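You operate a simulated robot arm through the tools that you are given. There is no shell and no other tool. Be economical: measure what you need, move in short steps, check, and stop when the job is done.

You are at the controls of a simulated two-armed robot. One attempt, no reset.

Task
Take the scrub pad and put it on the shelf of the plant bench. Fetch the block from the dining table top and set it on top of the blue nut can. Put the bottle that says "cleaner" from the dining table top on the white saucer and the bottle marked "Pellowmere" on top of the coaster box. Put the soil brush on the orange saucer. Any order will do. Set down upright: bottle.

It is judged by the outcome, as a careful person would: the job done as asked, and still so three seconds after it is handed in. It fails if anything else is knocked over, pushed out of place, dropped, spilled or broken.

Robot
Two 7-joint arms with fingered hands on one trunk, on a base that drives. Base frame: it is fixed to the floor where the robot stands at the start and does not move with it; the origin is under the middle of the robot, x ahead of it, y to its left, z up. Lengths are in mm, angles in degrees, forces in N, time in s.
The left shoulder is at the start at [36, 104, 1170], the right one opposite. Places, roughly: block [500, -250, 1000]; coaster box [1250, 0, 1000]; cordial bottle, scent bottle, spray bottle [1250, 0, 1000]; nut can [1250, -500, 1000]; orange saucer (14x12x7 cm) [-1600, 0, 800]; scrub pad (7x10x6 cm) [700, -100, 900]; shelf of the plant bench [-1800, -700, 400]; soil brush (8x4x12 cm) [-1600, -400, 400]; white saucer (14x12x7 cm) [1200, 300, 900]. Payload 2.4 kg a hand.
The TCP of each hand is the grasp point between the finger pads, 17 mm short of the fingertips. In the tool frame z runs along the fingers and y along their closing line. Largest opening 88 mm; the body of the gripper starts 47 mm behind the TCP. The gripper is a hand of 2 fingers: y runs from the thumb to the fingers, the wrist lies at [0, 0, -165] in the tool frame, and closing takes about 1.5 s.
Orientation is that of the tool frame in the base frame, as a unit quaternion [x, y, z, w]. With the fingers straight down and closing along the base's y, the tool's x points along the base's -x, its y along +y and its z along -z.

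Tools
- The arms move only by the tool arm_command. It takes "left_steps", "right_steps" or both (then of equal length, played together; a hand with none holds still); each is a list of rows, each a list of 2 entries, a list of its own where there are three numbers: the shift along the tool's x, y, z in mm, then the turn, a rotation vector about the tool's x, y, z in degrees. In form: [[[dx, dy, dz], [rx, ry, rz]], ...]. A call has 1 to 10 rows; each row is the pose to reach, as a shift and turn from the pose commanded when the call began, along the tool's axes at that moment. "left_claw" and "right_claw" are, for a hand that has rows, the opening, from 0 (shut) to 1 (fully open), set as the call begins (left out, the last holds). Rows are played at 5 a second. More than 50 mm and 8.6 degrees between two rows, or a gripper value outside its range, and nothing of the call is played. Where a pose cannot be reached the arm comes as near as it can. A force on the tool above 40 N (or 10 N above the force at the start of the call, whichever is more), or a blocked arm, ends the call early, and 0.2 s more pass. Each finger travels about 153 mm/s and halts on what it meets, pressing with about 26 N; the grip force reading is that of the motor and also rises with nothing between the fingers. The clock runs only during rows and for 0.2 s after the last one: add rows that repeat a pose to give the fingers time. The reply holds the time, the measured pose of the TCP, the force on the tool along the base axes, the opening and the grip force, in the units named above and with some noise, with the torque about the TCP (base axes, N m) and any sound that the robot's microphone picked up.
- Cameras (640 x 400 px; columns grow to the right, rows downward): "scene" is now at [111, -29.7, 1137.8]; the picture's right is [-0.41, -0.91, 0.00], its down [0.22, -0.10, -0.97] and it looks along [0.89, -0.40, 0.24] (base axes); focal length 214 px, centre (320, 200). "left" rides on the left gripper at [-50, 3, -63] in its tool frame; the picture's right is [-0.06, -1.00, 0.00], its down [0.78, -0.05, -0.62] and it looks along [0.62, -0.04, 0.79] (tool axes); focal length 275 px, centre (320, 200). "right" rides on the right gripper at [50, 3, -63] in its tool frame; the picture's right is [-0.06, 1.00, 0.00], its down [-0.78, -0.05, -0.62] and it looks along [-0.62, -0.04, 0.79] (tool axes); focal length 275 px, centre (320, 200). There is no depth. A picture from a camera that has moved, and an enlarged one, comes with that camera's place and axes in the base frame and with its lens. The place of the scene camera against the robot may be out by one fixed shift of up to 18 mm in any direction.
- capture(camera): a new picture of that camera. It takes no simulated time.
- slide_trunk(by): slides the trunk up (or, below 0, down) by that many mm; the arms and the scene camera ride with it, the base frame stays. It gives what a move gives, with no picture.
- steer(legs): drives the robot by 1 to 6 legs, each [ahead, left, turn to the left] in mm, mm and degrees, along the robot's own axes; the way and the turn of a leg run together, so that a leg with both is an arc; at most 1500 mm and 180 degrees a leg. The arms and the cameras ride along, it lands a little off, and it stops where it bumps. It gives what a move gives.
- curl_fingers(finger1, thumb_bend, hand): sets how far each is bent, from 0 (flat) to 100 (curled in); at 30 the hand is open as for a grip, at 70 the pads meet at the TCP. One left out holds its place. A second passes; each finger stops where it meets its share of the squeeze, and holds until it gets a number again. A gripper value or a shape takes the hand back. It gives what a move gives, with no picture; readings hold the bend of each and the force on the fingers (four entries, about 0 where the hand has none), thumb and palm.
- preshape(shape, hand): the hand has 2 fingers and takes this shape, open, in about a second: jaw (thumb against the fingers, like two jaws); tri (thumb and two fingers); tip (a fingertip pinch); poke (one finger out to press); point (the index stretched); flat (the hand flat); cup (the hand cupped); fist (a fist). The gripper value then closes the fingers along that shape, each until it touches; the sizes above hold for jaw. It gives what a move gives, with no picture.
- aim_head(pan, tilt): turns the head with the scene camera to pan (to the left, within 60 degrees either way) and tilt (down, from -29 to 69), counted from straight ahead of the robot. It gives what a move gives.
- enlarge(camera, box): a new picture of the part [left, top, right, bottom] of that camera's present view, enlarged. It takes no simulated time.
- close_job(): hands the job in; it is judged then, once.

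Work in short steps. Places have to be worked out from the pictures, the camera data and where the tool is seen: move nearer, look again, correct. Check each grasp and each placing, and mend what went wrong. You have 165 turns and 138 pictures in all, those below and enlarged ones among them. Open the grippers and draw the arms clear of the work before you hand the job in, unless the task says otherwise; then end with one line.

The tools are called after "Call:" as name(argument=value, ...) on one line, values as JSON. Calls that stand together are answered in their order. arm_command: Moves the arms, as the interface text tells. Its arguments: {"type":"object","properties":{"left_steps":{"type":"array"},"left_claw":{"type":"number"},"right_steps":{"type":"array"},"right_claw":{"type":"number"}},"required":[]} The other tools are called the same way: slide_trunk (by) slides the trunk up or down; preshape (shape, hand) gives the hand a shape; curl_fingers (finger1, thumb_bend, hand) moves the fingers one by one; steer (legs) drives the base; aim_head (pan, tilt) turns the head that bears the scene camera; capture (camera) takes a picture; enlarge (camera, box) takes an enlarged picture of a part of a camera's view; close_job () hands the job in.

At the start:

```text
t: 0.0
left_tcp_pos: [380.6, -8.4, 1235.0]
left_orientation: [0.0, 1.0, 0.0, 0.001]
left_ft_force: [0.6, -0.6, -0.4]
left_torque: [0.01, 0.0, -0.02]
left_gripper_width: 88.1
left_grip_force: 0.1
left_shape: jaw
left_bend: [30.0, 30.0]
left_finger forces: [0.1, 0.1, 0.1, 0.0, 0.0, 0.1]
right_tcp_pos: [242.8, -262.9, 1180.4]
right_orientation: [-0.002, 1.0, -0.001, 0.001]
right_ft_force: [0.2, 0.2, -1.0]
right_torque: [0.01, 0.0, 0.01]
right_gripper_width: 87.8
right_grip_force: 0.0
right_shape: jaw
right_bend: [30.0, 30.0]
right_finger forces: [0.0, 0.1, 0.0, 0.0, 0.1, 0.1]
trunk travel left (down, up): [-400.0, 450.0]
robot x, y, heading: [0.8, -2.3, 0.0]
head pan, tilt: [-29.9, 12.2]
```

scene: 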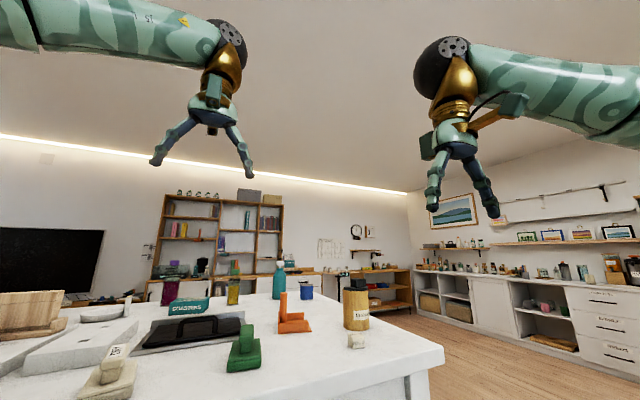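
right: 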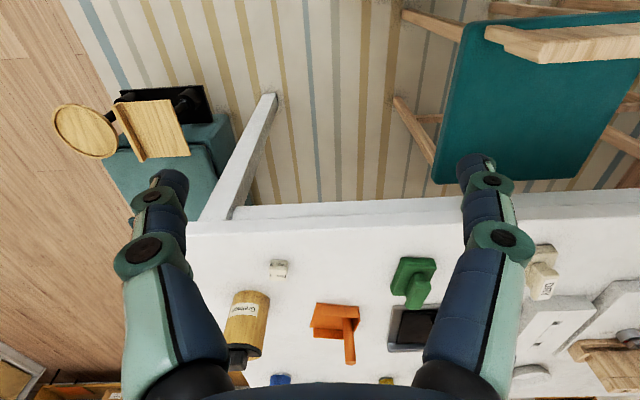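
left: 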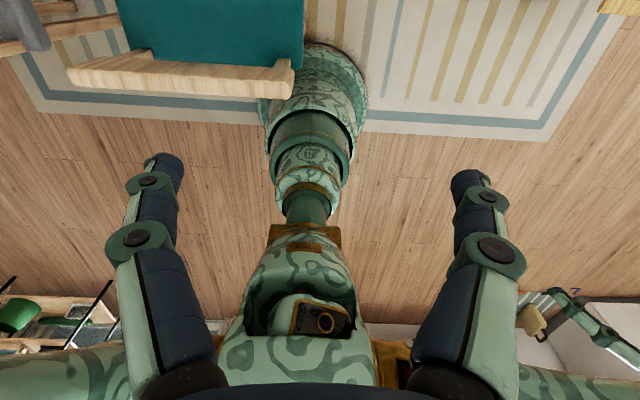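

The scene shows a table ahead with many objects. I'll tilt the head down to look straight at the table first.

Call:
aim_head(pan=0, tilt=35)

Call:
enlarge(camera="right", box=[180, 200, 640, 400])

Call:
capture(camera="scene")

```text
t: 0.9
left_tcp_pos: [380.6, -7.4, 1236.3]
left_orientation: [0.0, 1.0, 0.0, 0.0]
left_ft_force: [-0.2, -0.4, 0.4]
left_torque: [-0.03, 0.0, -0.03]
left_gripper_width: 88.0
left_grip_force: 0.0
left_shape: jaw
left_bend: [30.0, 30.0]
left_finger forces: [0.1, 0.1, 0.0, 0.0, 0.1, 0.0]
right_tcp_pos: [242.4, -260.9, 1180.7]
right_orientation: [-0.001, 1.0, -0.001, 0.0]
right_ft_force: [-0.1, 0.2, -0.6]
right_torque: [0.01, -0.01, -0.02]
right_gripper_width: 88.0
right_grip_force: 0.2
right_shape: jaw
right_bend: [30.0, 30.0]
right_finger forces: [0.0, 0.0, 0.0, 0.1, 0.0, 0.0]
trunk travel left (down, up): [-400.0, 450.0]
robot x, y, heading: [1.3, 1.1, -0.0]
head pan, tilt: [0.0, 35.0]
```

```text
1.39 times, centred on (410, 300) of right
camera zoom: at [193.0, -258.8, 1243.7], right [0.06, 1.0, 0.0], down [0.78, -0.05, 0.62], along [0.62, -0.04, -0.79], focal length 383 px, centre (195, 61)
```

zoom: 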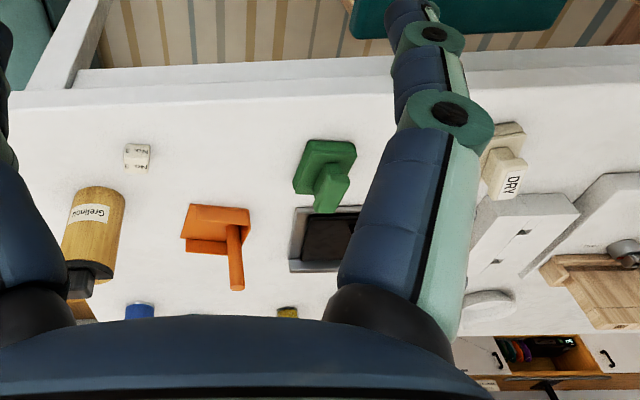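

```text
133 pictures are left
camera scene: at [124.7, 3.7, 1061.1], right [0.0, -1.0, 0.0], down [-0.57, 0.0, -0.82], along [0.82, 0.0, -0.57], focal length 214 px, centre (320, 200)
```

scene: 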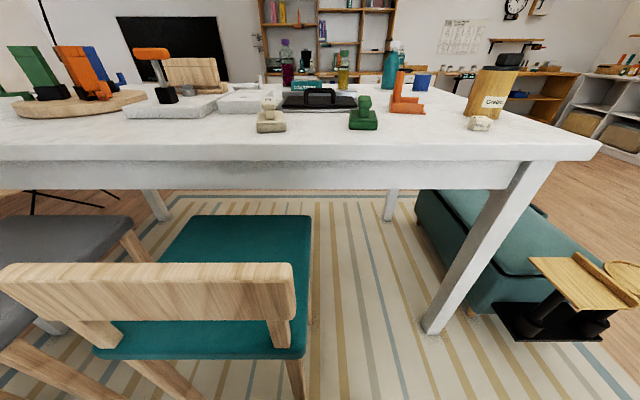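

The table top is roughly at 900 mm with a chair between it and me. I'll raise the trunk for a better overview and look around.

Call:
slide_trunk(by=400)

Call:
aim_head(pan=0, tilt=38)

Call:
capture(camera="scene")

Call:
capture(camera="right")

```text
t: 4.8
left_tcp_pos: [380.2, -9.3, 1634.9]
left_orientation: [0.0, 1.0, 0.0, 0.0]
left_ft_force: [-0.4, 1.3, 0.2]
left_torque: [0.02, 0.02, 0.0]
left_gripper_width: 87.8
left_grip_force: 0.1
left_shape: jaw
left_bend: [30.0, 30.0]
left_finger forces: [0.1, 0.0, 0.0, 0.0, 0.0, 0.1]
right_tcp_pos: [242.4, -261.4, 1581.2]
right_orientation: [-0.001, 1.0, -0.002, 0.0]
right_ft_force: [0.6, -0.1, 0.2]
right_torque: [0.0, -0.01, -0.03]
right_gripper_width: 87.9
right_grip_force: 0.1
right_shape: jaw
right_bend: [30.0, 30.0]
right_finger forces: [0.0, 0.1, 0.0, 0.1, 0.0, 0.1]
trunk travel left (down, up): [-800.0, 50.0]
robot x, y, heading: [-0.1, -1.6, 0.1]
head pan, tilt: [0.0, 35.0]
```

```text
t: 5.4
left_tcp_pos: [379.8, -9.1, 1635.9]
left_orientation: [0.001, 1.0, 0.0, 0.0]
left_ft_force: [0.2, -0.4, 0.2]
left_torque: [0.0, 0.0, -0.03]
left_gripper_width: 88.1
left_grip_force: 0.1
left_shape: jaw
left_bend: [30.0, 30.0]
left_finger forces: [0.0, 0.0, 0.0, 0.0, 0.1, 0.0]
right_tcp_pos: [242.0, -262.0, 1581.8]
right_orientation: [-0.001, 1.0, -0.001, -0.001]
right_ft_force: [-0.3, 0.4, 0.3]
right_torque: [-0.02, -0.02, -0.02]
right_gripper_width: 87.8
right_grip_force: 0.0
right_shape: jaw
right_bend: [30.0, 30.0]
right_finger forces: [0.0, 0.1, 0.1, 0.1, 0.0, 0.1]
trunk travel left (down, up): [-800.0, 50.0]
robot x, y, heading: [0.9, 1.2, -0.2]
head pan, tilt: [0.0, 38.0]
```

```text
132 pictures are left
camera scene: at [119.1, 3.8, 1457.7], right [0.0, -1.0, 0.0], down [-0.62, 0.0, -0.79], along [0.79, 0.0, -0.62], focal length 214 px, centre (320, 200)
```

scene: 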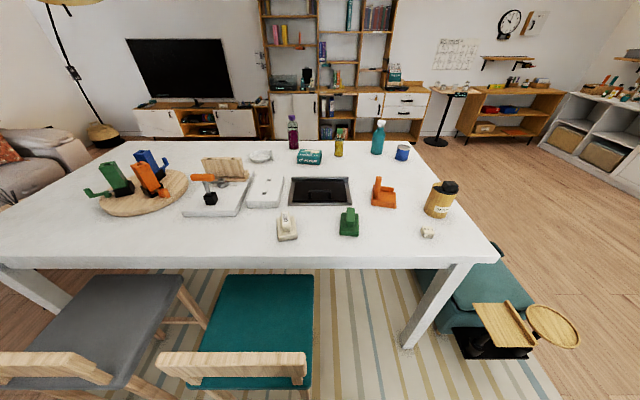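

```text
131 pictures are left
camera right: at [193.0, -258.8, 1643.7], right [0.06, 1.0, 0.0], down [0.78, -0.05, 0.62], along [0.62, -0.04, -0.79], focal length 275 px, centre (320, 200)
```

right: 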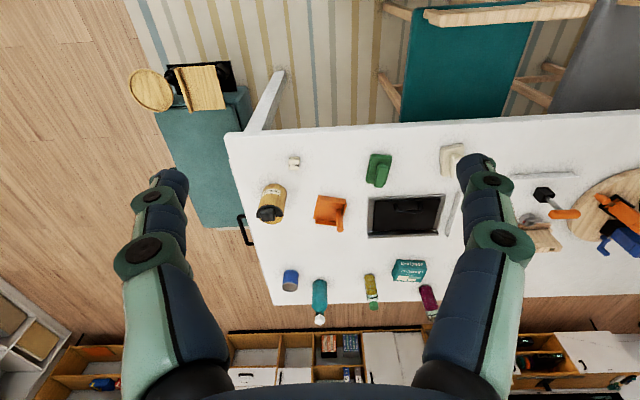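

Clear overview now. I'll enlarge the groups to read labels.

Call:
enlarge(camera="scene", box=[240, 100, 480, 250])

Call:
enlarge(camera="scene", box=[270, 105, 420, 199])

Call:
enlarge(camera="right", box=[240, 130, 480, 330])

```text
2.67 times, centred on (360, 175) of scene
camera zoom: at [119.1, 3.8, 1457.7], right [0.0, -1.0, 0.0], down [-0.62, 0.0, -0.79], along [0.79, 0.0, -0.62], focal length 572 px, centre (213, 267)
```

zoom: 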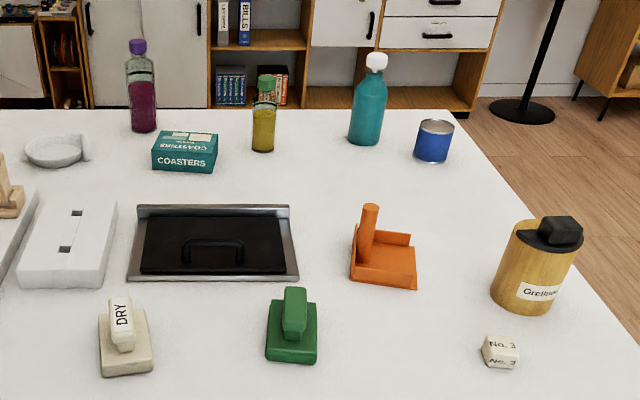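

```text
4.26 times, centred on (345, 152) of scene
camera zoom: at [119.1, 3.8, 1457.7], right [0.0, -1.0, 0.0], down [-0.62, 0.0, -0.79], along [0.79, 0.0, -0.62], focal length 913 px, centre (214, 404)
```

zoom: 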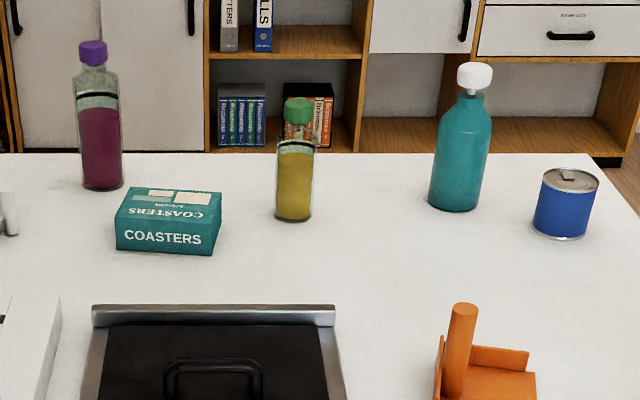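

```text
2.00 times, centred on (360, 230) of right
camera zoom: at [193.0, -258.8, 1643.7], right [0.06, 1.0, 0.0], down [0.78, -0.05, 0.62], along [0.62, -0.04, -0.79], focal length 551 px, centre (240, 140)
```

zoom: 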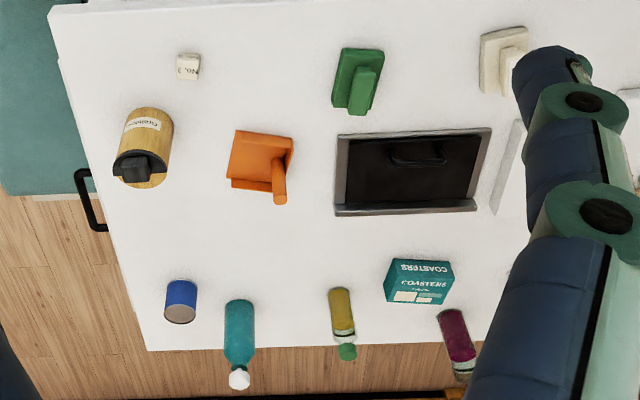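

Dining table top is near z≈900; green pad (660,-102), block (611,-362), blue can (1189,-448), bottles near the far edge with labels facing away. I'll look at the side areas for driving room.

Call:
aim_head(pan=-60, tilt=35)

Call:
capture(camera="scene")

Call:
aim_head(pan=60, tilt=35)

Call:
capture(camera="scene")

```text
t: 6.7
left_tcp_pos: [379.7, -8.5, 1635.3]
left_orientation: [0.0, 1.0, 0.0, 0.0]
left_ft_force: [-0.2, 0.2, -0.5]
left_torque: [0.01, -0.02, 0.02]
left_gripper_width: 88.0
left_grip_force: 0.0
left_shape: jaw
left_bend: [30.0, 30.0]
left_finger forces: [0.0, 0.1, 0.1, 0.0, 0.0, 0.1]
right_tcp_pos: [242.6, -261.0, 1582.6]
right_orientation: [-0.001, 1.0, -0.001, 0.0]
right_ft_force: [0.2, -0.6, -0.2]
right_torque: [0.0, 0.02, 0.05]
right_gripper_width: 88.0
right_grip_force: 0.1
right_shape: jaw
right_bend: [30.0, 30.0]
right_finger forces: [0.1, 0.1, 0.0, 0.1, 0.1, 0.0]
trunk travel left (down, up): [-800.0, 50.0]
robot x, y, heading: [4.0, -4.1, 0.0]
head pan, tilt: [-60.0, 35.0]
```

```text
127 pictures are left
camera scene: at [76.9, -72.4, 1462.3], right [-0.87, -0.5, 0.0], down [-0.29, 0.5, -0.82], along [0.41, -0.71, -0.57], focal length 214 px, centre (320, 200)
```

scene: 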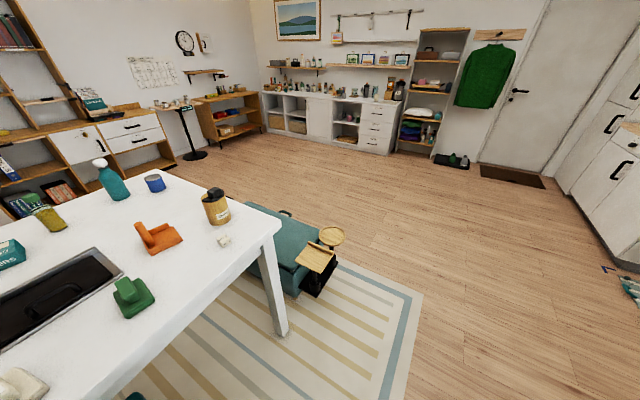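

```text
t: 8.7
left_tcp_pos: [378.9, -8.2, 1636.1]
left_orientation: [0.0, 1.0, 0.001, 0.0]
left_ft_force: [0.3, 0.3, 0.1]
left_torque: [-0.01, -0.02, -0.03]
left_gripper_width: 88.0
left_grip_force: 0.0
left_shape: jaw
left_bend: [30.0, 30.0]
left_finger forces: [0.1, 0.0, 0.0, 0.0, 0.0, 0.0]
right_tcp_pos: [242.0, -262.5, 1581.1]
right_orientation: [-0.001, 1.0, -0.001, 0.001]
right_ft_force: [0.3, 0.2, -0.1]
right_torque: [0.02, -0.04, 0.05]
right_gripper_width: 87.9
right_grip_force: 0.0
right_shape: jaw
right_bend: [30.0, 30.0]
right_finger forces: [0.0, 0.0, 0.0, 0.1, 0.1, 0.0]
trunk travel left (down, up): [-800.0, 50.0]
robot x, y, heading: [-1.8, 2.2, -0.0]
head pan, tilt: [60.0, 35.0]
```

```text
126 pictures are left
camera scene: at [76.9, 80.0, 1462.3], right [0.87, -0.5, 0.0], down [-0.29, -0.5, -0.82], along [0.41, 0.71, -0.57], focal length 214 px, centre (320, 200)
```

scene: 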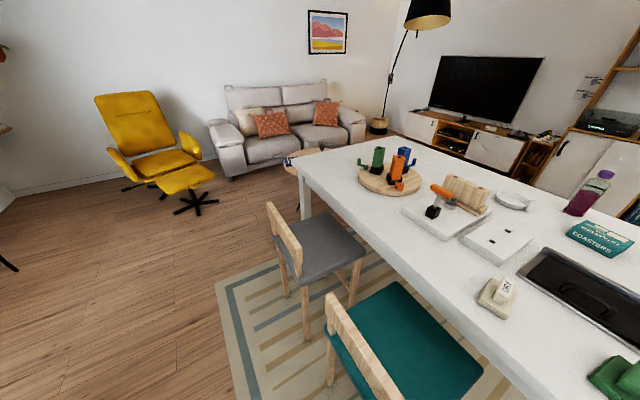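

There's free floor on the right side, beyond the ottoman. I'll move to (190,-280), which puts the block to the right hand and the pad to the left, and lower the trunk.

Call:
steer(legs=[[0, -280, 0], [190, 0, 0]])

Call:
slide_trunk(by=-280)

Call:
aim_head(pan=0, tilt=45)

Call:
capture(camera="scene")

Call:
capture(camera="right")

```text
t: 11.8
left_tcp_pos: [575.1, -282.6, 1636.9]
left_orientation: [-0.003, 1.0, 0.0, 0.0]
left_ft_force: [0.3, -0.3, -0.2]
left_torque: [0.0, -0.01, 0.01]
left_gripper_width: 87.8
left_grip_force: 0.0
left_shape: jaw
left_bend: [30.0, 30.0]
left_finger forces: [0.0, 0.1, 0.0, 0.0, 0.0, 0.0]
right_tcp_pos: [439.0, -535.6, 1579.6]
right_orientation: [-0.005, 1.0, -0.001, 0.0]
right_ft_force: [0.0, -0.1, -0.7]
right_torque: [0.01, 0.03, 0.01]
right_gripper_width: 88.0
right_grip_force: 0.1
right_shape: jaw
right_bend: [30.0, 30.0]
right_finger forces: [0.0, 0.0, 0.1, 0.0, 0.0, 0.0]
trunk travel left (down, up): [-800.0, 50.0]
robot x, y, heading: [193.9, -278.2, 0.4]
head pan, tilt: [60.0, 35.0]
```

```text
t: 14.7
left_tcp_pos: [574.3, -282.0, 1356.1]
left_orientation: [-0.004, 1.0, 0.0, 0.0]
left_ft_force: [-0.3, -0.5, 0.9]
left_torque: [-0.01, 0.04, -0.04]
left_gripper_width: 87.9
left_grip_force: 0.0
left_shape: jaw
left_bend: [30.0, 30.0]
left_finger forces: [0.0, 0.1, 0.0, 0.0, 0.0, 0.0]
right_tcp_pos: [438.9, -537.3, 1300.9]
right_orientation: [-0.004, 1.0, -0.001, 0.0]
right_ft_force: [-0.1, -0.1, -0.3]
right_torque: [0.0, 0.03, 0.01]
right_gripper_width: 87.9
right_grip_force: 0.2
right_shape: jaw
right_bend: [30.0, 30.0]
right_finger forces: [0.0, 0.0, 0.1, 0.0, 0.1, 0.1]
trunk travel left (down, up): [-520.0, 330.0]
robot x, y, heading: [195.6, -279.8, 0.1]
head pan, tilt: [60.0, 35.0]
```

```text
t: 16.0
left_tcp_pos: [574.6, -282.0, 1355.6]
left_orientation: [-0.004, 1.0, 0.0, 0.001]
left_ft_force: [-0.5, -0.6, 0.2]
left_torque: [0.01, -0.04, 0.0]
left_gripper_width: 87.9
left_grip_force: 0.1
left_shape: jaw
left_bend: [30.0, 30.0]
left_finger forces: [0.0, 0.1, 0.0, 0.1, 0.1, 0.0]
right_tcp_pos: [438.7, -536.8, 1301.2]
right_orientation: [-0.004, 1.0, -0.001, 0.0]
right_ft_force: [0.0, 0.7, 0.4]
right_torque: [0.0, -0.01, 0.01]
right_gripper_width: 87.8
right_grip_force: 0.1
right_shape: jaw
right_bend: [30.0, 30.0]
right_finger forces: [0.1, 0.0, 0.1, 0.0, 0.0, 0.0]
trunk travel left (down, up): [-520.0, 330.0]
robot x, y, heading: [194.1, -279.7, 0.7]
head pan, tilt: [0.0, 45.0]
```

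```text
125 pictures are left
camera scene: at [310.1, -271.8, 1166.9], right [0.01, -1.0, 0.0], down [-0.71, -0.01, -0.71], along [0.71, 0.01, -0.71], focal length 214 px, centre (320, 200)
```

scene: 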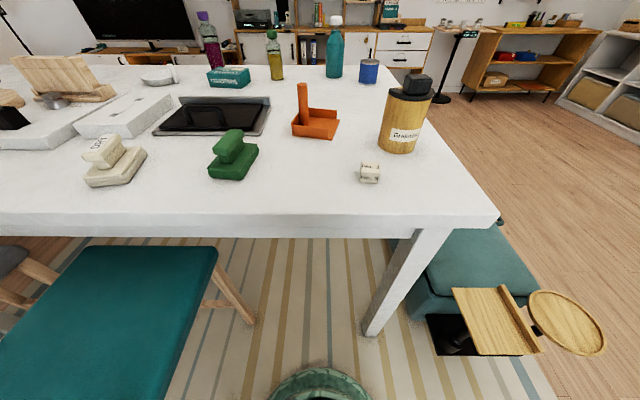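

```text
124 pictures are left
camera right: at [389.1, -533.9, 1363.7], right [0.05, 1.0, 0.0], down [0.78, -0.04, 0.62], along [0.62, -0.03, -0.79], focal length 275 px, centre (320, 200)
```

right: 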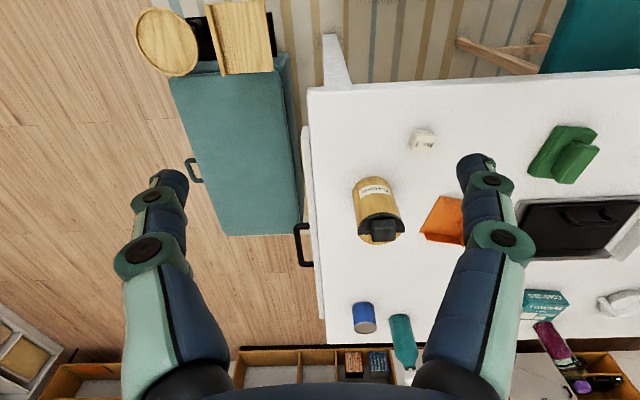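

Block triangulates to about (614,-360), table ≈ 895. I'll bring the right hand above it at z≈1050.

Call:
arm_command(right_steps=[[[-22, 22, 31], [0, 0, 0]], [[-44, 44, 63], [0, 0, 0]], [[-66, 66, 94], [0, 0, 0]], [[-88, 88, 125], [0, 0, 0]], [[-110, 110, 157], [0, 0, 0]], [[-132, 133, 188], [0, 0, 0]], [[-153, 155, 219], [0, 0, 0]], [[-175, 177, 250], [0, 0, 0]]], right_claw=1)

Call:
capture(camera="right")

Call:
capture(camera="scene")

```text
t: 17.8
left_tcp_pos: [575.1, -282.1, 1355.7]
left_orientation: [-0.003, 1.0, 0.0, 0.0]
left_ft_force: [0.3, -0.9, -0.5]
left_torque: [-0.01, -0.02, 0.02]
left_gripper_width: 87.7
left_grip_force: 0.0
left_shape: jaw
left_bend: [30.0, 30.0]
left_finger forces: [0.0, 0.1, 0.0, 0.1, 0.0, 0.1]
right_tcp_pos: [611.2, -358.7, 1052.2]
right_orientation: [-0.004, 1.0, 0.0, 0.0]
right_ft_force: [-0.1, -0.5, -0.3]
right_torque: [-0.06, 0.02, 0.0]
right_gripper_width: 88.1
right_grip_force: 0.1
right_shape: jaw
right_bend: [30.0, 30.0]
right_finger forces: [0.0, 0.0, 0.1, 0.0, 0.0, 0.0]
trunk travel left (down, up): [-520.0, 330.0]
robot x, y, heading: [196.8, -281.1, 0.5]
head pan, tilt: [0.0, 45.0]
```

```text
123 pictures are left
camera right: at [561.5, -355.4, 1114.9], right [0.05, 1.0, 0.0], down [0.78, -0.04, 0.62], along [0.62, -0.03, -0.79], focal length 275 px, centre (320, 200)
```

right: 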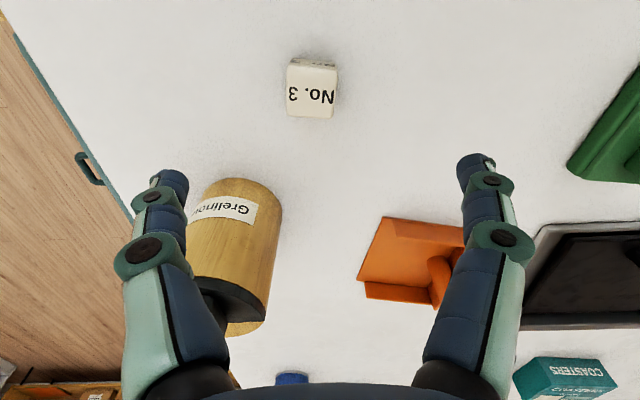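

```text
122 pictures are left
camera scene: at [310.4, -271.5, 1166.9], right [0.01, -1.0, 0.0], down [-0.71, 0.0, -0.71], along [0.71, 0.0, -0.71], focal length 214 px, centre (320, 200)
```

scene: 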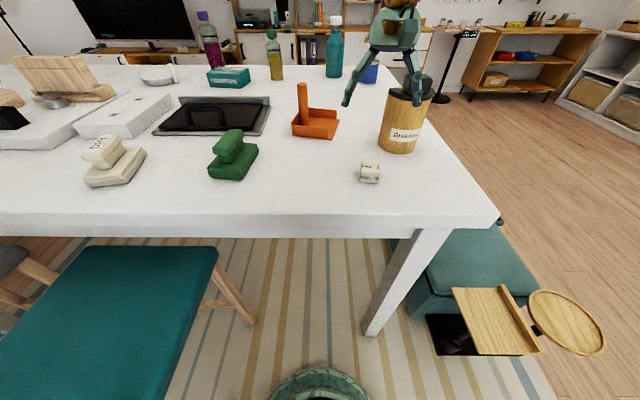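

Block ≈35 mm, centre about (617,-364). I'll descend to z≈925 with the open gripper.

Call:
arm_command(right_steps=[[[-6, -5, 40], [0, 0, 0]], [[-6, -5, 75], [0, 0, 0]], [[-6, -5, 100], [0, 0, 0]], [[-6, -5, 115], [0, 0, 0]], [[-6, -5, 125], [0, 0, 0]], [[-6, -5, 125], [0, 0, 0]]])

Call:
capture(camera="right")

Call:
enlarge(camera="scene", box=[300, 80, 460, 220])

```text
t: 19.2
left_tcp_pos: [574.7, -282.3, 1355.8]
left_orientation: [-0.003, 1.0, 0.0, 0.0]
left_ft_force: [0.3, -0.8, -0.5]
left_torque: [-0.04, 0.01, 0.0]
left_gripper_width: 87.8
left_grip_force: 0.0
left_shape: jaw
left_bend: [30.0, 30.0]
left_finger forces: [0.0, 0.1, 0.1, 0.0, 0.0, 0.1]
right_tcp_pos: [615.7, -363.9, 924.0]
right_orientation: [-0.004, 1.0, -0.001, 0.0]
right_ft_force: [0.1, 0.1, 0.1]
right_torque: [0.02, -0.01, 0.03]
right_gripper_width: 88.1
right_grip_force: 0.1
right_shape: jaw
right_bend: [30.0, 30.0]
right_finger forces: [0.1, 0.0, 0.0, 0.0, 0.1, 0.0]
trunk travel left (down, up): [-520.0, 330.0]
robot x, y, heading: [195.9, -277.3, 0.7]
head pan, tilt: [0.0, 45.0]
```

```text
121 pictures are left
camera right: at [566.8, -361.1, 987.5], right [0.05, 1.0, 0.0], down [0.78, -0.04, 0.62], along [0.62, -0.03, -0.79], focal length 275 px, centre (320, 200)
```

right: 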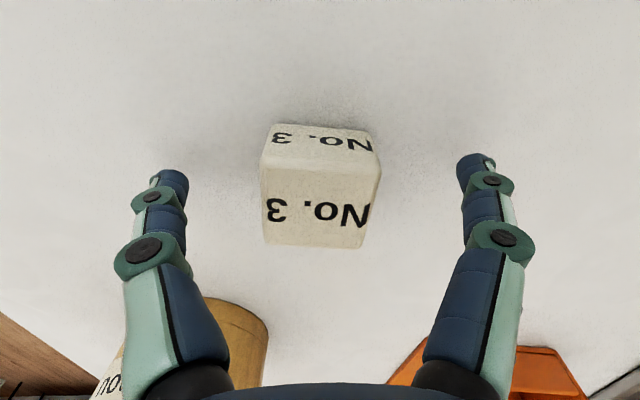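

```text
2.86 times, centred on (380, 150) of scene
camera zoom: at [310.2, -271.8, 1166.9], right [0.01, -1.0, 0.0], down [-0.71, 0.0, -0.71], along [0.71, 0.0, -0.71], focal length 613 px, centre (149, 343)
```

zoom: 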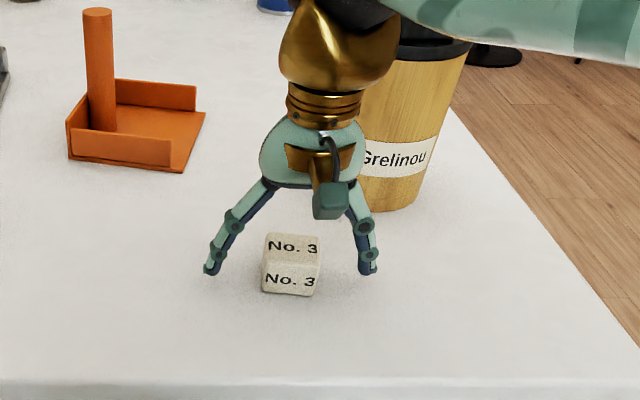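

Fingers straddle the block and the tips are near the table; close here and lift slightly.

Call:
arm_command(right_steps=[[[0, 0, 0], [0, 0, 0]], [[0, 0, 0], [0, 0, 0]], [[0, 0, 0], [0, 0, 0]], [[0, 0, 0], [0, 0, 0]], [[0, 0, 0], [0, 0, 0]], [[0, 0, 0], [0, 0, 0]], [[0, 0, 0], [0, 0, 0]], [[0, 0, 0], [0, 0, 0]]], right_claw=0.1)

Call:
arm_command(right_steps=[[[0, 0, -20], [0, 0, 0]], [[0, 0, -50], [0, 0, 0]], [[0, 0, -90], [0, 0, 0]], [[0, 0, -130], [0, 0, 0]]])

Call:
capture(camera="right")

```text
t: 21.0
left_tcp_pos: [574.6, -282.2, 1355.5]
left_orientation: [-0.003, 1.0, -0.001, -0.001]
left_ft_force: [0.1, 0.3, -0.3]
left_torque: [0.02, 0.02, 0.02]
left_gripper_width: 87.7
left_grip_force: 0.1
left_shape: jaw
left_bend: [30.0, 30.0]
left_finger forces: [0.0, 0.1, 0.1, 0.0, 0.1, 0.1]
right_tcp_pos: [616.4, -363.8, 924.6]
right_orientation: [-0.005, 1.0, -0.001, -0.001]
right_ft_force: [-0.4, -0.2, -0.2]
right_torque: [0.0, 0.01, 0.01]
right_gripper_width: 27.5
right_grip_force: 26.0
right_shape: jaw
right_bend: [74.0, 70.0]
right_finger forces: [23.2, 0.0, 0.0, 0.0, 23.3, 0.0]
trunk travel left (down, up): [-520.0, 330.0]
robot x, y, heading: [196.6, -277.5, 0.4]
head pan, tilt: [0.0, 45.0]
```

```text
t: 22.0
left_tcp_pos: [574.8, -282.0, 1355.7]
left_orientation: [-0.003, 1.0, 0.001, 0.0]
left_ft_force: [-0.6, -0.7, 0.5]
left_torque: [0.0, -0.01, 0.0]
left_gripper_width: 87.8
left_grip_force: 0.0
left_shape: jaw
left_bend: [30.0, 30.0]
left_finger forces: [0.1, 0.1, 0.1, 0.0, 0.0, 0.0]
right_tcp_pos: [618.9, -367.6, 1057.5]
right_orientation: [-0.004, 1.0, 0.0, 0.0]
right_ft_force: [0.1, 0.3, -1.0]
right_torque: [0.0, -0.01, -0.02]
right_gripper_width: 27.3
right_grip_force: 26.4
right_shape: jaw
right_bend: [74.0, 70.0]
right_finger forces: [23.3, 0.0, 0.0, 0.1, 23.3, 0.0]
trunk travel left (down, up): [-520.0, 330.0]
robot x, y, heading: [197.1, -280.0, 0.5]
head pan, tilt: [0.0, 45.0]
```

```text
119 pictures are left
camera right: at [569.5, -364.7, 1119.7], right [0.05, 1.0, 0.0], down [0.78, -0.04, 0.62], along [0.62, -0.03, -0.79], focal length 275 px, centre (320, 200)
```

right: 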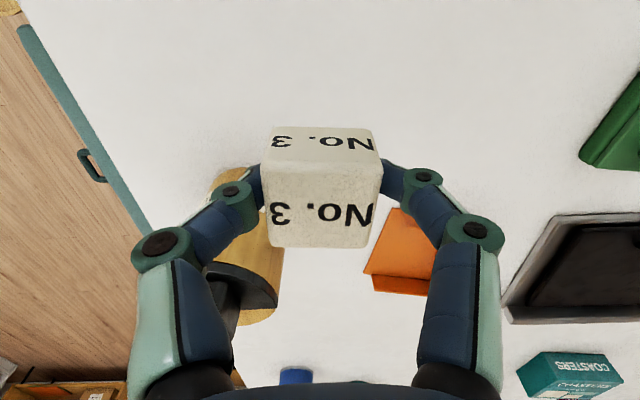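

Block is held (27 mm wide). I'll lift and retract a little, then drive around the right of the ottoman to the far side and face back toward the table.

Call:
arm_command(right_steps=[[[25, 0, -30], [0, 0, 0]], [[50, 0, -60], [0, 0, 0]], [[75, 0, -90], [0, 0, 0]], [[100, 0, -120], [0, 0, 0]], [[125, 0, -150], [0, 0, 0]]])

Call:
steer(legs=[[-200, 0, 0], [0, -1220, 0], [1500, 0, 0], [400, 0, 0], [0, 0, 180], [0, -800, 0]])

Call:
aim_head(pan=0, tilt=35)

Call:
capture(camera="scene")

```text
t: 23.2
left_tcp_pos: [573.3, -282.4, 1356.3]
left_orientation: [-0.004, 1.0, 0.0, -0.001]
left_ft_force: [-0.5, -0.6, 1.1]
left_torque: [0.03, 0.03, 0.01]
left_gripper_width: 88.0
left_grip_force: 0.1
left_shape: jaw
left_bend: [30.0, 30.0]
left_finger forces: [0.1, 0.0, 0.0, 0.0, 0.0, 0.1]
right_tcp_pos: [493.2, -361.9, 1204.7]
right_orientation: [-0.004, 1.0, 0.0, 0.0]
right_ft_force: [-0.2, -0.8, -1.0]
right_torque: [0.03, 0.04, 0.01]
right_gripper_width: 27.3
right_grip_force: 26.4
right_shape: jaw
right_bend: [74.0, 70.0]
right_finger forces: [23.2, 0.1, 0.1, 0.0, 23.2, 0.0]
trunk travel left (down, up): [-520.0, 330.0]
robot x, y, heading: [191.7, -277.4, 0.5]
head pan, tilt: [0.0, 45.0]
```

```text
t: 50.7
left_tcp_pos: [1460.8, -655.6, 1356.8]
left_orientation: [1.0, 0.009, 0.0, 0.0]
left_ft_force: [1.1, 0.2, -0.2]
left_torque: [0.02, 0.0, -0.01]
left_gripper_width: 87.9
left_grip_force: 0.1
left_shape: jaw
left_bend: [30.0, 30.0]
left_finger forces: [0.0, 0.0, 0.0, 0.0, 0.1, 0.0]
right_tcp_pos: [1541.7, -574.7, 1205.5]
right_orientation: [1.0, 0.01, 0.0, -0.001]
right_ft_force: [0.2, 0.2, -0.5]
right_torque: [0.0, -0.05, 0.01]
right_gripper_width: 27.1
right_grip_force: 26.1
right_shape: jaw
right_bend: [74.0, 70.0]
right_finger forces: [23.3, 0.0, 0.1, 0.1, 23.3, 0.0]
trunk travel left (down, up): [-520.0, 330.0]
robot x, y, heading: [1842.9, -657.2, -179.2]
head pan, tilt: [0.0, 45.0]
```

```text
t: 51.4
left_tcp_pos: [1460.4, -656.9, 1357.3]
left_orientation: [1.0, 0.008, 0.0, 0.0]
left_ft_force: [1.2, -0.3, 0.7]
left_torque: [0.05, 0.01, 0.0]
left_gripper_width: 87.9
left_grip_force: 0.1
left_shape: jaw
left_bend: [30.0, 30.0]
left_finger forces: [0.1, 0.1, 0.0, 0.0, 0.0, 0.1]
right_tcp_pos: [1540.9, -574.2, 1204.2]
right_orientation: [1.0, 0.009, 0.0, -0.001]
right_ft_force: [0.5, 0.3, 0.7]
right_torque: [0.0, 0.01, 0.0]
right_gripper_width: 27.2
right_grip_force: 25.9
right_shape: jaw
right_bend: [74.0, 70.0]
right_finger forces: [23.3, 0.0, 0.1, 0.1, 23.2, 0.0]
trunk travel left (down, up): [-520.0, 330.0]
robot x, y, heading: [1839.6, -657.6, -178.9]
head pan, tilt: [0.0, 35.0]
```

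```text
118 pictures are left
camera scene: at [1731.1, -655.2, 1181.7], right [-0.02, 1.0, 0.0], down [0.57, 0.01, -0.82], along [-0.82, -0.01, -0.57], focal length 214 px, centre (320, 200)
```

scene: 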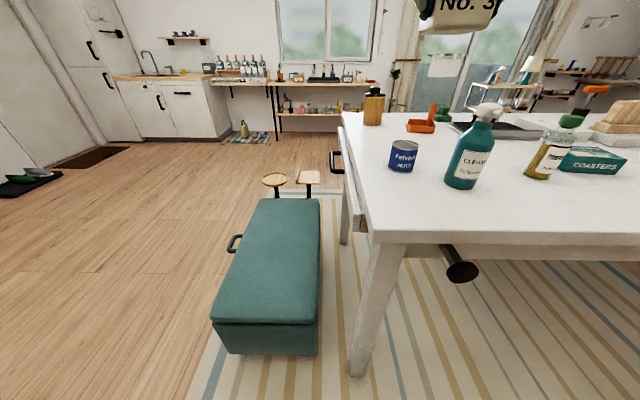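

From the far side the labels face me; I'll enlarge them.

Call:
aim_head(pan=-35, tilt=35)

Call:
enlarge(camera="scene", box=[140, 80, 460, 280])

Call:
capture(camera="scene")

```text
t: 52.4
left_tcp_pos: [1460.2, -654.3, 1355.8]
left_orientation: [1.0, 0.008, 0.0, -0.001]
left_ft_force: [-0.1, -0.2, 0.2]
left_torque: [0.01, 0.03, 0.0]
left_gripper_width: 87.8
left_grip_force: 0.1
left_shape: jaw
left_bend: [30.0, 30.0]
left_finger forces: [0.1, 0.1, 0.1, 0.0, 0.1, 0.0]
right_tcp_pos: [1541.2, -573.4, 1205.0]
right_orientation: [1.0, 0.01, 0.0, -0.001]
right_ft_force: [0.8, -0.5, 0.3]
right_torque: [-0.02, 0.0, 0.0]
right_gripper_width: 27.2
right_grip_force: 25.4
right_shape: jaw
right_bend: [74.0, 70.0]
right_finger forces: [23.3, 0.1, 0.0, 0.0, 23.4, 0.0]
trunk travel left (down, up): [-520.0, 330.0]
robot x, y, heading: [1840.7, -658.3, -179.2]
head pan, tilt: [-35.0, 35.0]
```

```text
2.00 times, centred on (300, 180) of scene
camera zoom: at [1746.1, -604.5, 1181.7], right [0.56, 0.83, 0.0], down [0.48, -0.32, -0.82], along [-0.68, 0.46, -0.57], focal length 429 px, centre (360, 240)
```

zoom: 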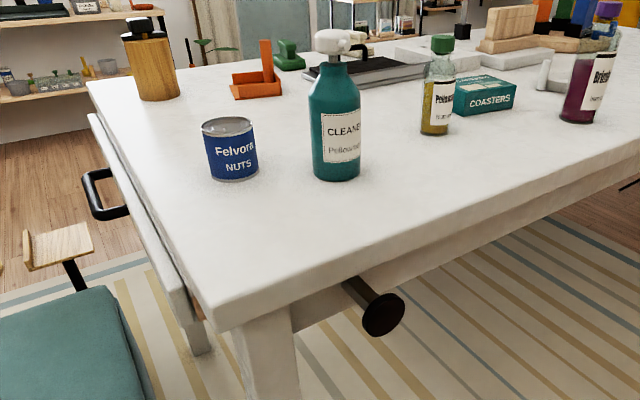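

```text
116 pictures are left
camera scene: at [1746.1, -604.5, 1181.7], right [0.56, 0.83, 0.0], down [0.48, -0.32, -0.82], along [-0.68, 0.46, -0.57], focal length 214 px, centre (320, 200)
```

scene: 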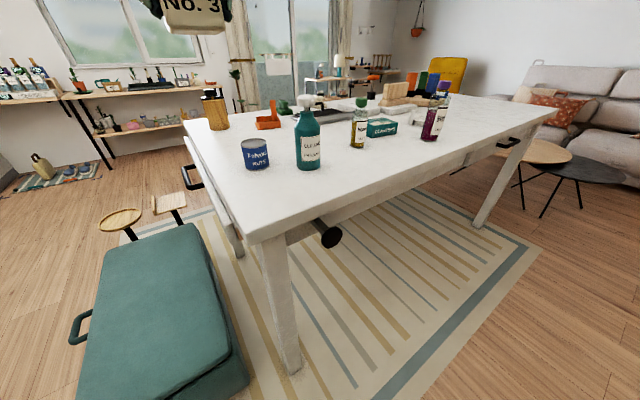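

I need finer views of the bottle labels to tell "cleaner" and "Pellowmere".

Call:
enlarge(camera="scene", box=[285, 95, 335, 175])

Call:
enlarge(camera="scene", box=[340, 80, 460, 155])

```text
5.00 times, centred on (310, 135) of scene
camera zoom: at [1746.1, -604.5, 1181.7], right [0.56, 0.83, 0.0], down [0.48, -0.32, -0.82], along [-0.68, 0.46, -0.57], focal length 1072 px, centre (370, 525)
```

zoom: 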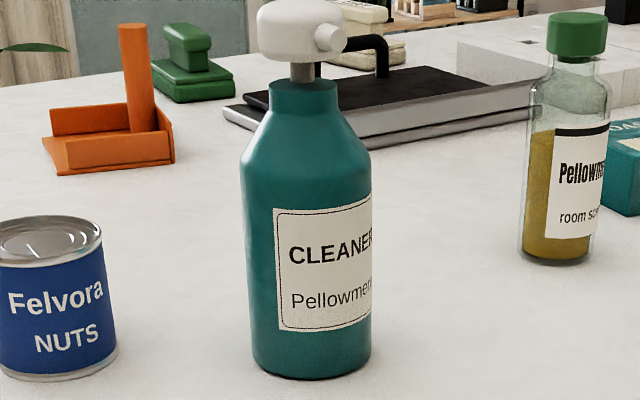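

```text
5.33 times, centred on (400, 118) of scene
camera zoom: at [1746.1, -604.5, 1181.7], right [0.56, 0.83, 0.0], down [0.48, -0.32, -0.82], along [-0.68, 0.46, -0.57], focal length 1144 px, centre (-107, 640)
```

zoom: 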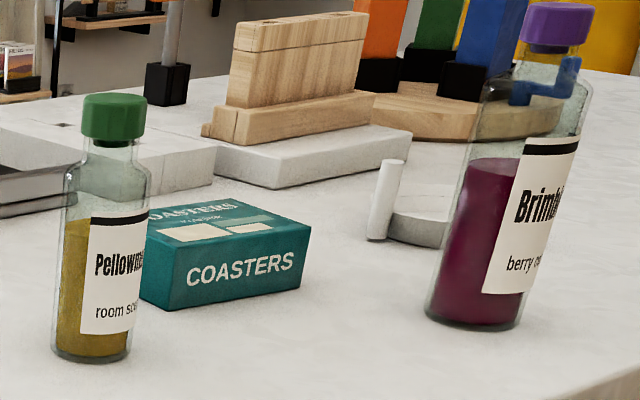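

Labels read: teal = CLEANER, yellow = Pellowmere room scent. Now I step closer to reach the blue can at about (1170,-438).

Call:
steer(legs=[[115, -110, 0]])

Call:
arm_command(right_steps=[[[-40, 0, 0], [0, 0, 0]], [[-80, 0, 0], [0, 0, 0]], [[-120, 0, 0], [0, 0, 0]]])

Call:
capture(camera="right")

Call:
aim_head(pan=0, tilt=30)

Call:
capture(camera="scene")

```text
t: 53.8
left_tcp_pos: [1341.9, -544.6, 1355.1]
left_orientation: [1.0, 0.01, 0.001, 0.0]
left_ft_force: [-0.9, 0.2, -0.8]
left_torque: [0.02, 0.02, -0.02]
left_gripper_width: 87.7
left_grip_force: 0.0
left_shape: jaw
left_bend: [30.0, 30.0]
left_finger forces: [0.0, 0.0, 0.0, 0.1, 0.0, 0.1]
right_tcp_pos: [1422.4, -463.9, 1204.4]
right_orientation: [1.0, 0.011, 0.0, 0.0]
right_ft_force: [0.2, -0.1, 0.3]
right_torque: [0.03, -0.02, 0.01]
right_gripper_width: 27.1
right_grip_force: 25.9
right_shape: jaw
right_bend: [74.0, 70.0]
right_finger forces: [23.3, 0.0, 0.1, 0.0, 23.3, 0.0]
trunk travel left (down, up): [-520.0, 330.0]
robot x, y, heading: [1719.3, -548.2, -178.9]
head pan, tilt: [-35.0, 35.0]
```

```text
t: 54.6
left_tcp_pos: [1342.9, -546.7, 1355.5]
left_orientation: [1.0, 0.008, -0.001, 0.0]
left_ft_force: [0.7, -0.1, 0.1]
left_torque: [0.03, -0.02, -0.02]
left_gripper_width: 87.5
left_grip_force: 0.1
left_shape: jaw
left_bend: [30.0, 30.0]
left_finger forces: [0.1, 0.0, 0.1, 0.0, 0.0, 0.0]
right_tcp_pos: [1303.9, -467.3, 1204.9]
right_orientation: [1.0, 0.01, 0.0, 0.0]
right_ft_force: [-0.3, -0.3, -1.3]
right_torque: [0.0, -0.02, 0.0]
right_gripper_width: 27.1
right_grip_force: 25.7
right_shape: jaw
right_bend: [74.0, 70.0]
right_finger forces: [23.3, 0.0, 0.1, 0.0, 23.3, 0.0]
trunk travel left (down, up): [-520.0, 330.0]
robot x, y, heading: [1722.0, -548.0, -179.0]
head pan, tilt: [-35.0, 35.0]
```

```text
113 pictures are left
camera right: at [1355.1, -469.2, 1267.7], right [-0.04, -1.0, 0.0], down [-0.79, 0.03, 0.62], along [-0.62, 0.03, -0.79], focal length 275 px, centre (320, 200)
```

right: 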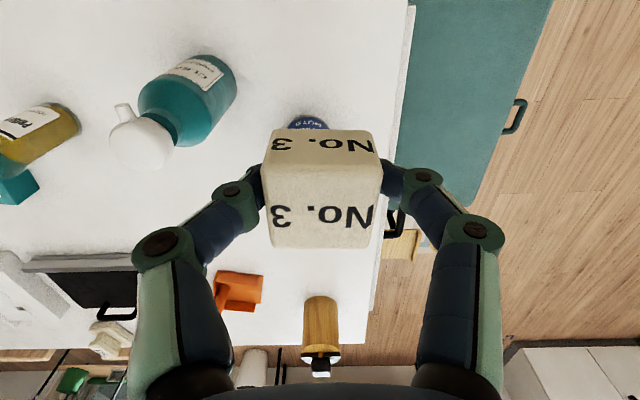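

```text
t: 55.6
left_tcp_pos: [1340.6, -548.0, 1355.0]
left_orientation: [1.0, 0.01, 0.0, 0.001]
left_ft_force: [0.6, 0.9, 0.3]
left_torque: [-0.01, 0.03, 0.0]
left_gripper_width: 88.3
left_grip_force: 0.1
left_shape: jaw
left_bend: [30.0, 30.0]
left_finger forces: [0.0, 0.0, 0.0, 0.0, 0.0, 0.0]
right_tcp_pos: [1305.0, -466.0, 1204.5]
right_orientation: [1.0, 0.01, 0.0, 0.0]
right_ft_force: [0.3, 0.1, -0.9]
right_torque: [-0.01, 0.0, -0.03]
right_gripper_width: 27.2
right_grip_force: 26.2
right_shape: jaw
right_bend: [74.0, 70.0]
right_finger forces: [23.3, 0.0, 0.0, 0.1, 23.2, 0.0]
trunk travel left (down, up): [-520.0, 330.0]
robot x, y, heading: [1722.3, -545.9, -178.8]
head pan, tilt: [0.0, 30.0]
```

```text
112 pictures are left
camera scene: at [1610.4, -546.0, 1189.5], right [-0.02, 1.0, 0.0], down [0.5, 0.01, -0.87], along [-0.87, -0.02, -0.5], focal length 214 px, centre (320, 200)
```

scene: 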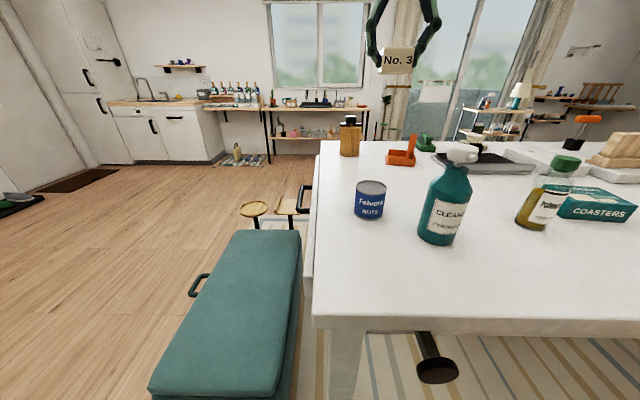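

Scene calibrated against the held block: can centre ≈(1177,-445), top ≈975. I'll move over it and down to TCP z≈1035 and check.

Call:
arm_command(right_steps=[[[-43, -8, 0], [0, 0, 0]], [[-86, -16, 0], [0, 0, 0]], [[-128, -24, 0], [0, 0, 0]], [[-128, -24, 40], [0, 0, 0]], [[-128, -24, 80], [0, 0, 0]], [[-128, -24, 120], [0, 0, 0]], [[-128, -24, 160], [0, 0, 0]], [[-128, -24, 170], [0, 0, 0]], [[-128, -24, 170], [0, 0, 0]]])

Call:
capture(camera="right")

Call:
enlarge(camera="scene", box=[290, 90, 450, 240])

```text
t: 57.6
left_tcp_pos: [1342.7, -546.1, 1356.9]
left_orientation: [1.0, 0.01, 0.0, 0.0]
left_ft_force: [0.2, 0.3, -0.1]
left_torque: [-0.01, -0.01, 0.02]
left_gripper_width: 87.9
left_grip_force: 0.0
left_shape: jaw
left_bend: [30.0, 30.0]
left_finger forces: [0.0, 0.0, 0.0, 0.0, 0.0, 0.0]
right_tcp_pos: [1183.3, -442.1, 1033.6]
right_orientation: [1.0, 0.01, 0.0, -0.001]
right_ft_force: [-0.6, -0.6, 0.0]
right_torque: [0.02, 0.02, 0.01]
right_gripper_width: 27.4
right_grip_force: 25.9
right_shape: jaw
right_bend: [74.0, 70.0]
right_finger forces: [23.4, 0.0, 0.0, 0.1, 23.3, 0.1]
right hand out of reach, approached as far as the arm can: row 7, 8, 9
trunk travel left (down, up): [-520.0, 330.0]
robot x, y, heading: [1721.1, -547.2, -179.0]
head pan, tilt: [0.0, 30.0]
```

```text
111 pictures are left
camera right: at [1233.9, -444.4, 1096.0], right [-0.04, -1.0, 0.0], down [-0.79, 0.03, 0.62], along [-0.62, 0.03, -0.79], focal length 275 px, centre (320, 200)
```

right: 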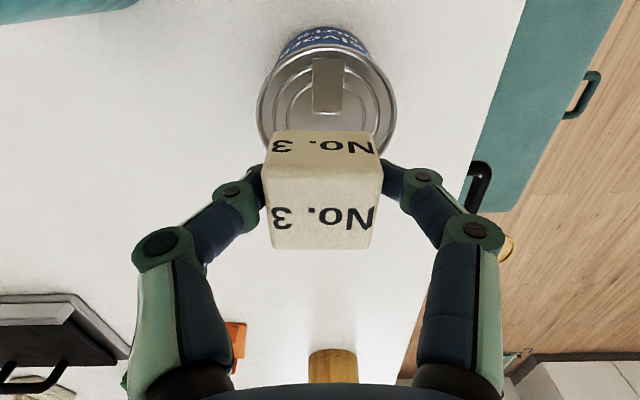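

```text
2.67 times, centred on (370, 165) of scene
camera zoom: at [1610.5, -546.3, 1189.5], right [-0.02, 1.0, 0.0], down [0.5, 0.01, -0.87], along [-0.87, -0.02, -0.5], focal length 572 px, centre (187, 293)
```

zoom: 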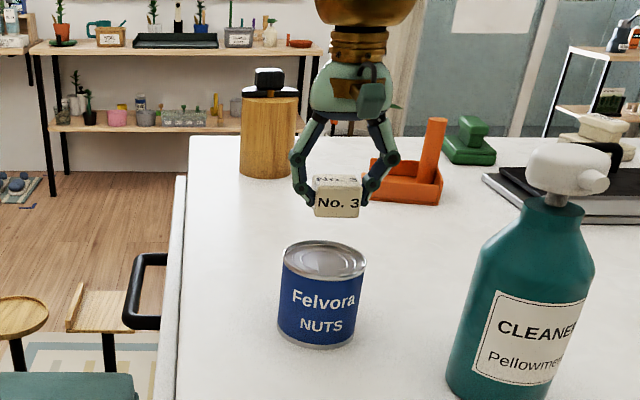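

Arm is at its reach limit here; can centre looks ≈(1188,-444), top ≈970. I'll lower the trunk 20 mm, then correct x/y slightly and look again.

Call:
slide_trunk(by=-20)

Call:
arm_command(right_steps=[[[10, 2, 0], [0, 0, 0]], [[10, 2, 0], [0, 0, 0]]])

Call:
capture(camera="right")

Call:
enlarge(camera="scene", box=[310, 110, 430, 230])

```text
t: 58.3
left_tcp_pos: [1342.3, -546.4, 1336.5]
left_orientation: [1.0, 0.009, 0.001, 0.0]
left_ft_force: [-0.1, -0.3, 1.4]
left_torque: [-0.01, 0.04, -0.01]
left_gripper_width: 87.7
left_grip_force: 0.1
left_shape: jaw
left_bend: [30.0, 30.0]
left_finger forces: [0.0, 0.0, 0.0, 0.0, 0.0, 0.0]
right_tcp_pos: [1183.5, -443.3, 1015.3]
right_orientation: [1.0, 0.011, 0.0, 0.0]
right_ft_force: [-0.7, -0.2, -1.0]
right_torque: [0.01, -0.01, 0.01]
right_gripper_width: 27.1
right_grip_force: 25.6
right_shape: jaw
right_bend: [74.0, 70.0]
right_finger forces: [23.3, 0.0, 0.0, 0.0, 23.3, 0.0]
trunk travel left (down, up): [-500.0, 350.0]
robot x, y, heading: [1724.6, -545.7, -178.8]
head pan, tilt: [0.0, 30.0]
```

```text
t: 58.9
left_tcp_pos: [1342.1, -547.4, 1335.8]
left_orientation: [1.0, 0.01, 0.0, 0.0]
left_ft_force: [0.2, -0.1, -0.4]
left_torque: [0.01, -0.01, 0.02]
left_gripper_width: 87.8
left_grip_force: 0.0
left_shape: jaw
left_bend: [30.0, 30.0]
left_finger forces: [0.1, 0.0, 0.0, 0.1, 0.0, 0.0]
right_tcp_pos: [1192.9, -445.6, 1015.8]
right_orientation: [1.0, 0.01, 0.0, -0.001]
right_ft_force: [0.2, -0.3, 0.2]
right_torque: [0.05, -0.02, 0.03]
right_gripper_width: 27.2
right_grip_force: 25.9
right_shape: jaw
right_bend: [74.0, 70.0]
right_finger forces: [23.2, 0.0, 0.1, 0.0, 23.3, 0.0]
trunk travel left (down, up): [-500.0, 350.0]
robot x, y, heading: [1724.3, -546.2, -178.8]
head pan, tilt: [0.0, 30.0]
```

```text
109 pictures are left
camera right: at [1243.5, -447.4, 1078.0], right [-0.04, -1.0, 0.0], down [-0.79, 0.03, 0.62], along [-0.62, 0.03, -0.79], focal length 275 px, centre (320, 200)
```

right: 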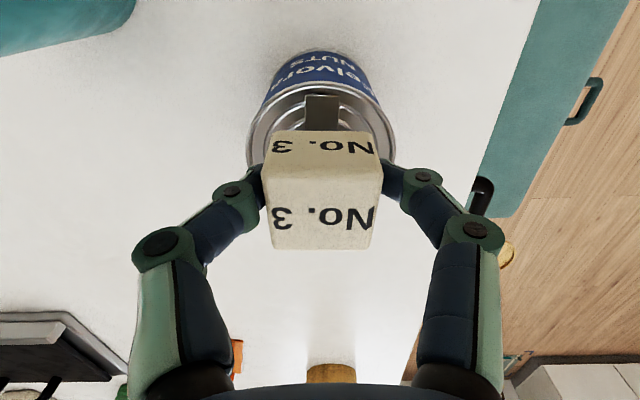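

```text
3.33 times, centred on (370, 170) of scene
camera zoom: at [1610.0, -546.2, 1169.4], right [-0.02, 1.0, 0.0], down [0.5, 0.01, -0.87], along [-0.87, -0.02, -0.5], focal length 715 px, centre (153, 300)
```

zoom: 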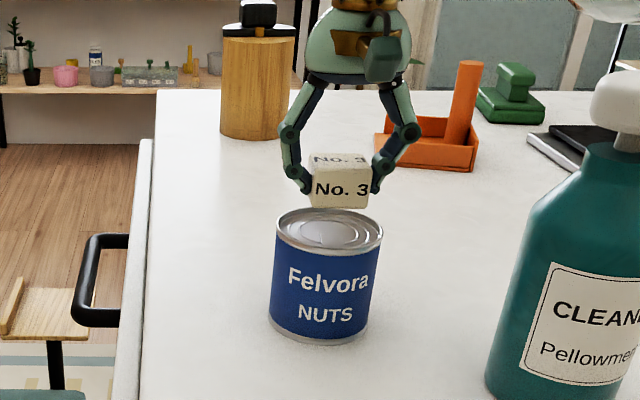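

Lateral alignment is good; x needs ≈-6 mm. I'll lower gently until contact.

Call:
arm_command(right_steps=[[[-6, 0, 5], [0, 0, 0]], [[-6, 0, 10], [0, 0, 0]], [[-6, 0, 15], [0, 0, 0]], [[-6, 0, 15], [0, 0, 0]]])

Call:
enlarge(camera="scene", box=[330, 130, 410, 230])

```text
t: 59.9
left_tcp_pos: [1341.2, -546.9, 1336.2]
left_orientation: [1.0, 0.009, 0.0, 0.0]
left_ft_force: [-0.2, 0.2, 1.0]
left_torque: [0.01, -0.05, 0.01]
left_gripper_width: 88.0
left_grip_force: 0.0
left_shape: jaw
left_bend: [30.0, 30.0]
left_finger forces: [0.1, 0.0, 0.0, 0.1, 0.0, 0.0]
right_tcp_pos: [1186.3, -445.5, 997.6]
right_orientation: [1.0, 0.01, 0.0, -0.001]
right_ft_force: [-0.1, 0.7, -0.4]
right_torque: [0.0, -0.02, 0.02]
right_gripper_width: 27.0
right_grip_force: 25.8
right_shape: jaw
right_bend: [74.0, 70.0]
right_finger forces: [23.3, 0.1, 0.1, 0.0, 23.3, 0.0]
trunk travel left (down, up): [-500.0, 350.0]
robot x, y, heading: [1722.8, -547.1, -178.7]
head pan, tilt: [0.0, 30.0]
```

```text
4.00 times, centred on (370, 180) of scene
camera zoom: at [1610.1, -546.1, 1169.4], right [-0.02, 1.0, 0.0], down [0.5, 0.01, -0.87], along [-0.87, -0.02, -0.5], focal length 858 px, centre (120, 280)
```

zoom: 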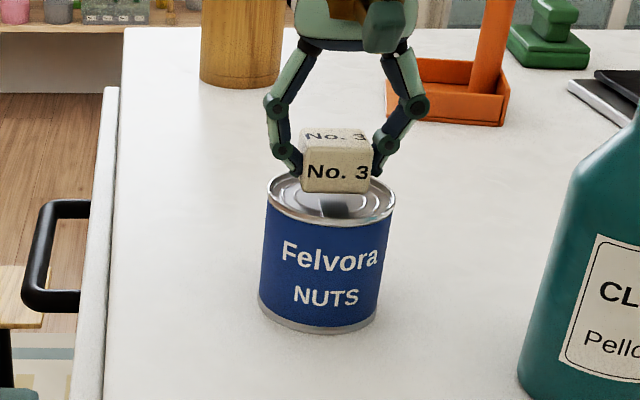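

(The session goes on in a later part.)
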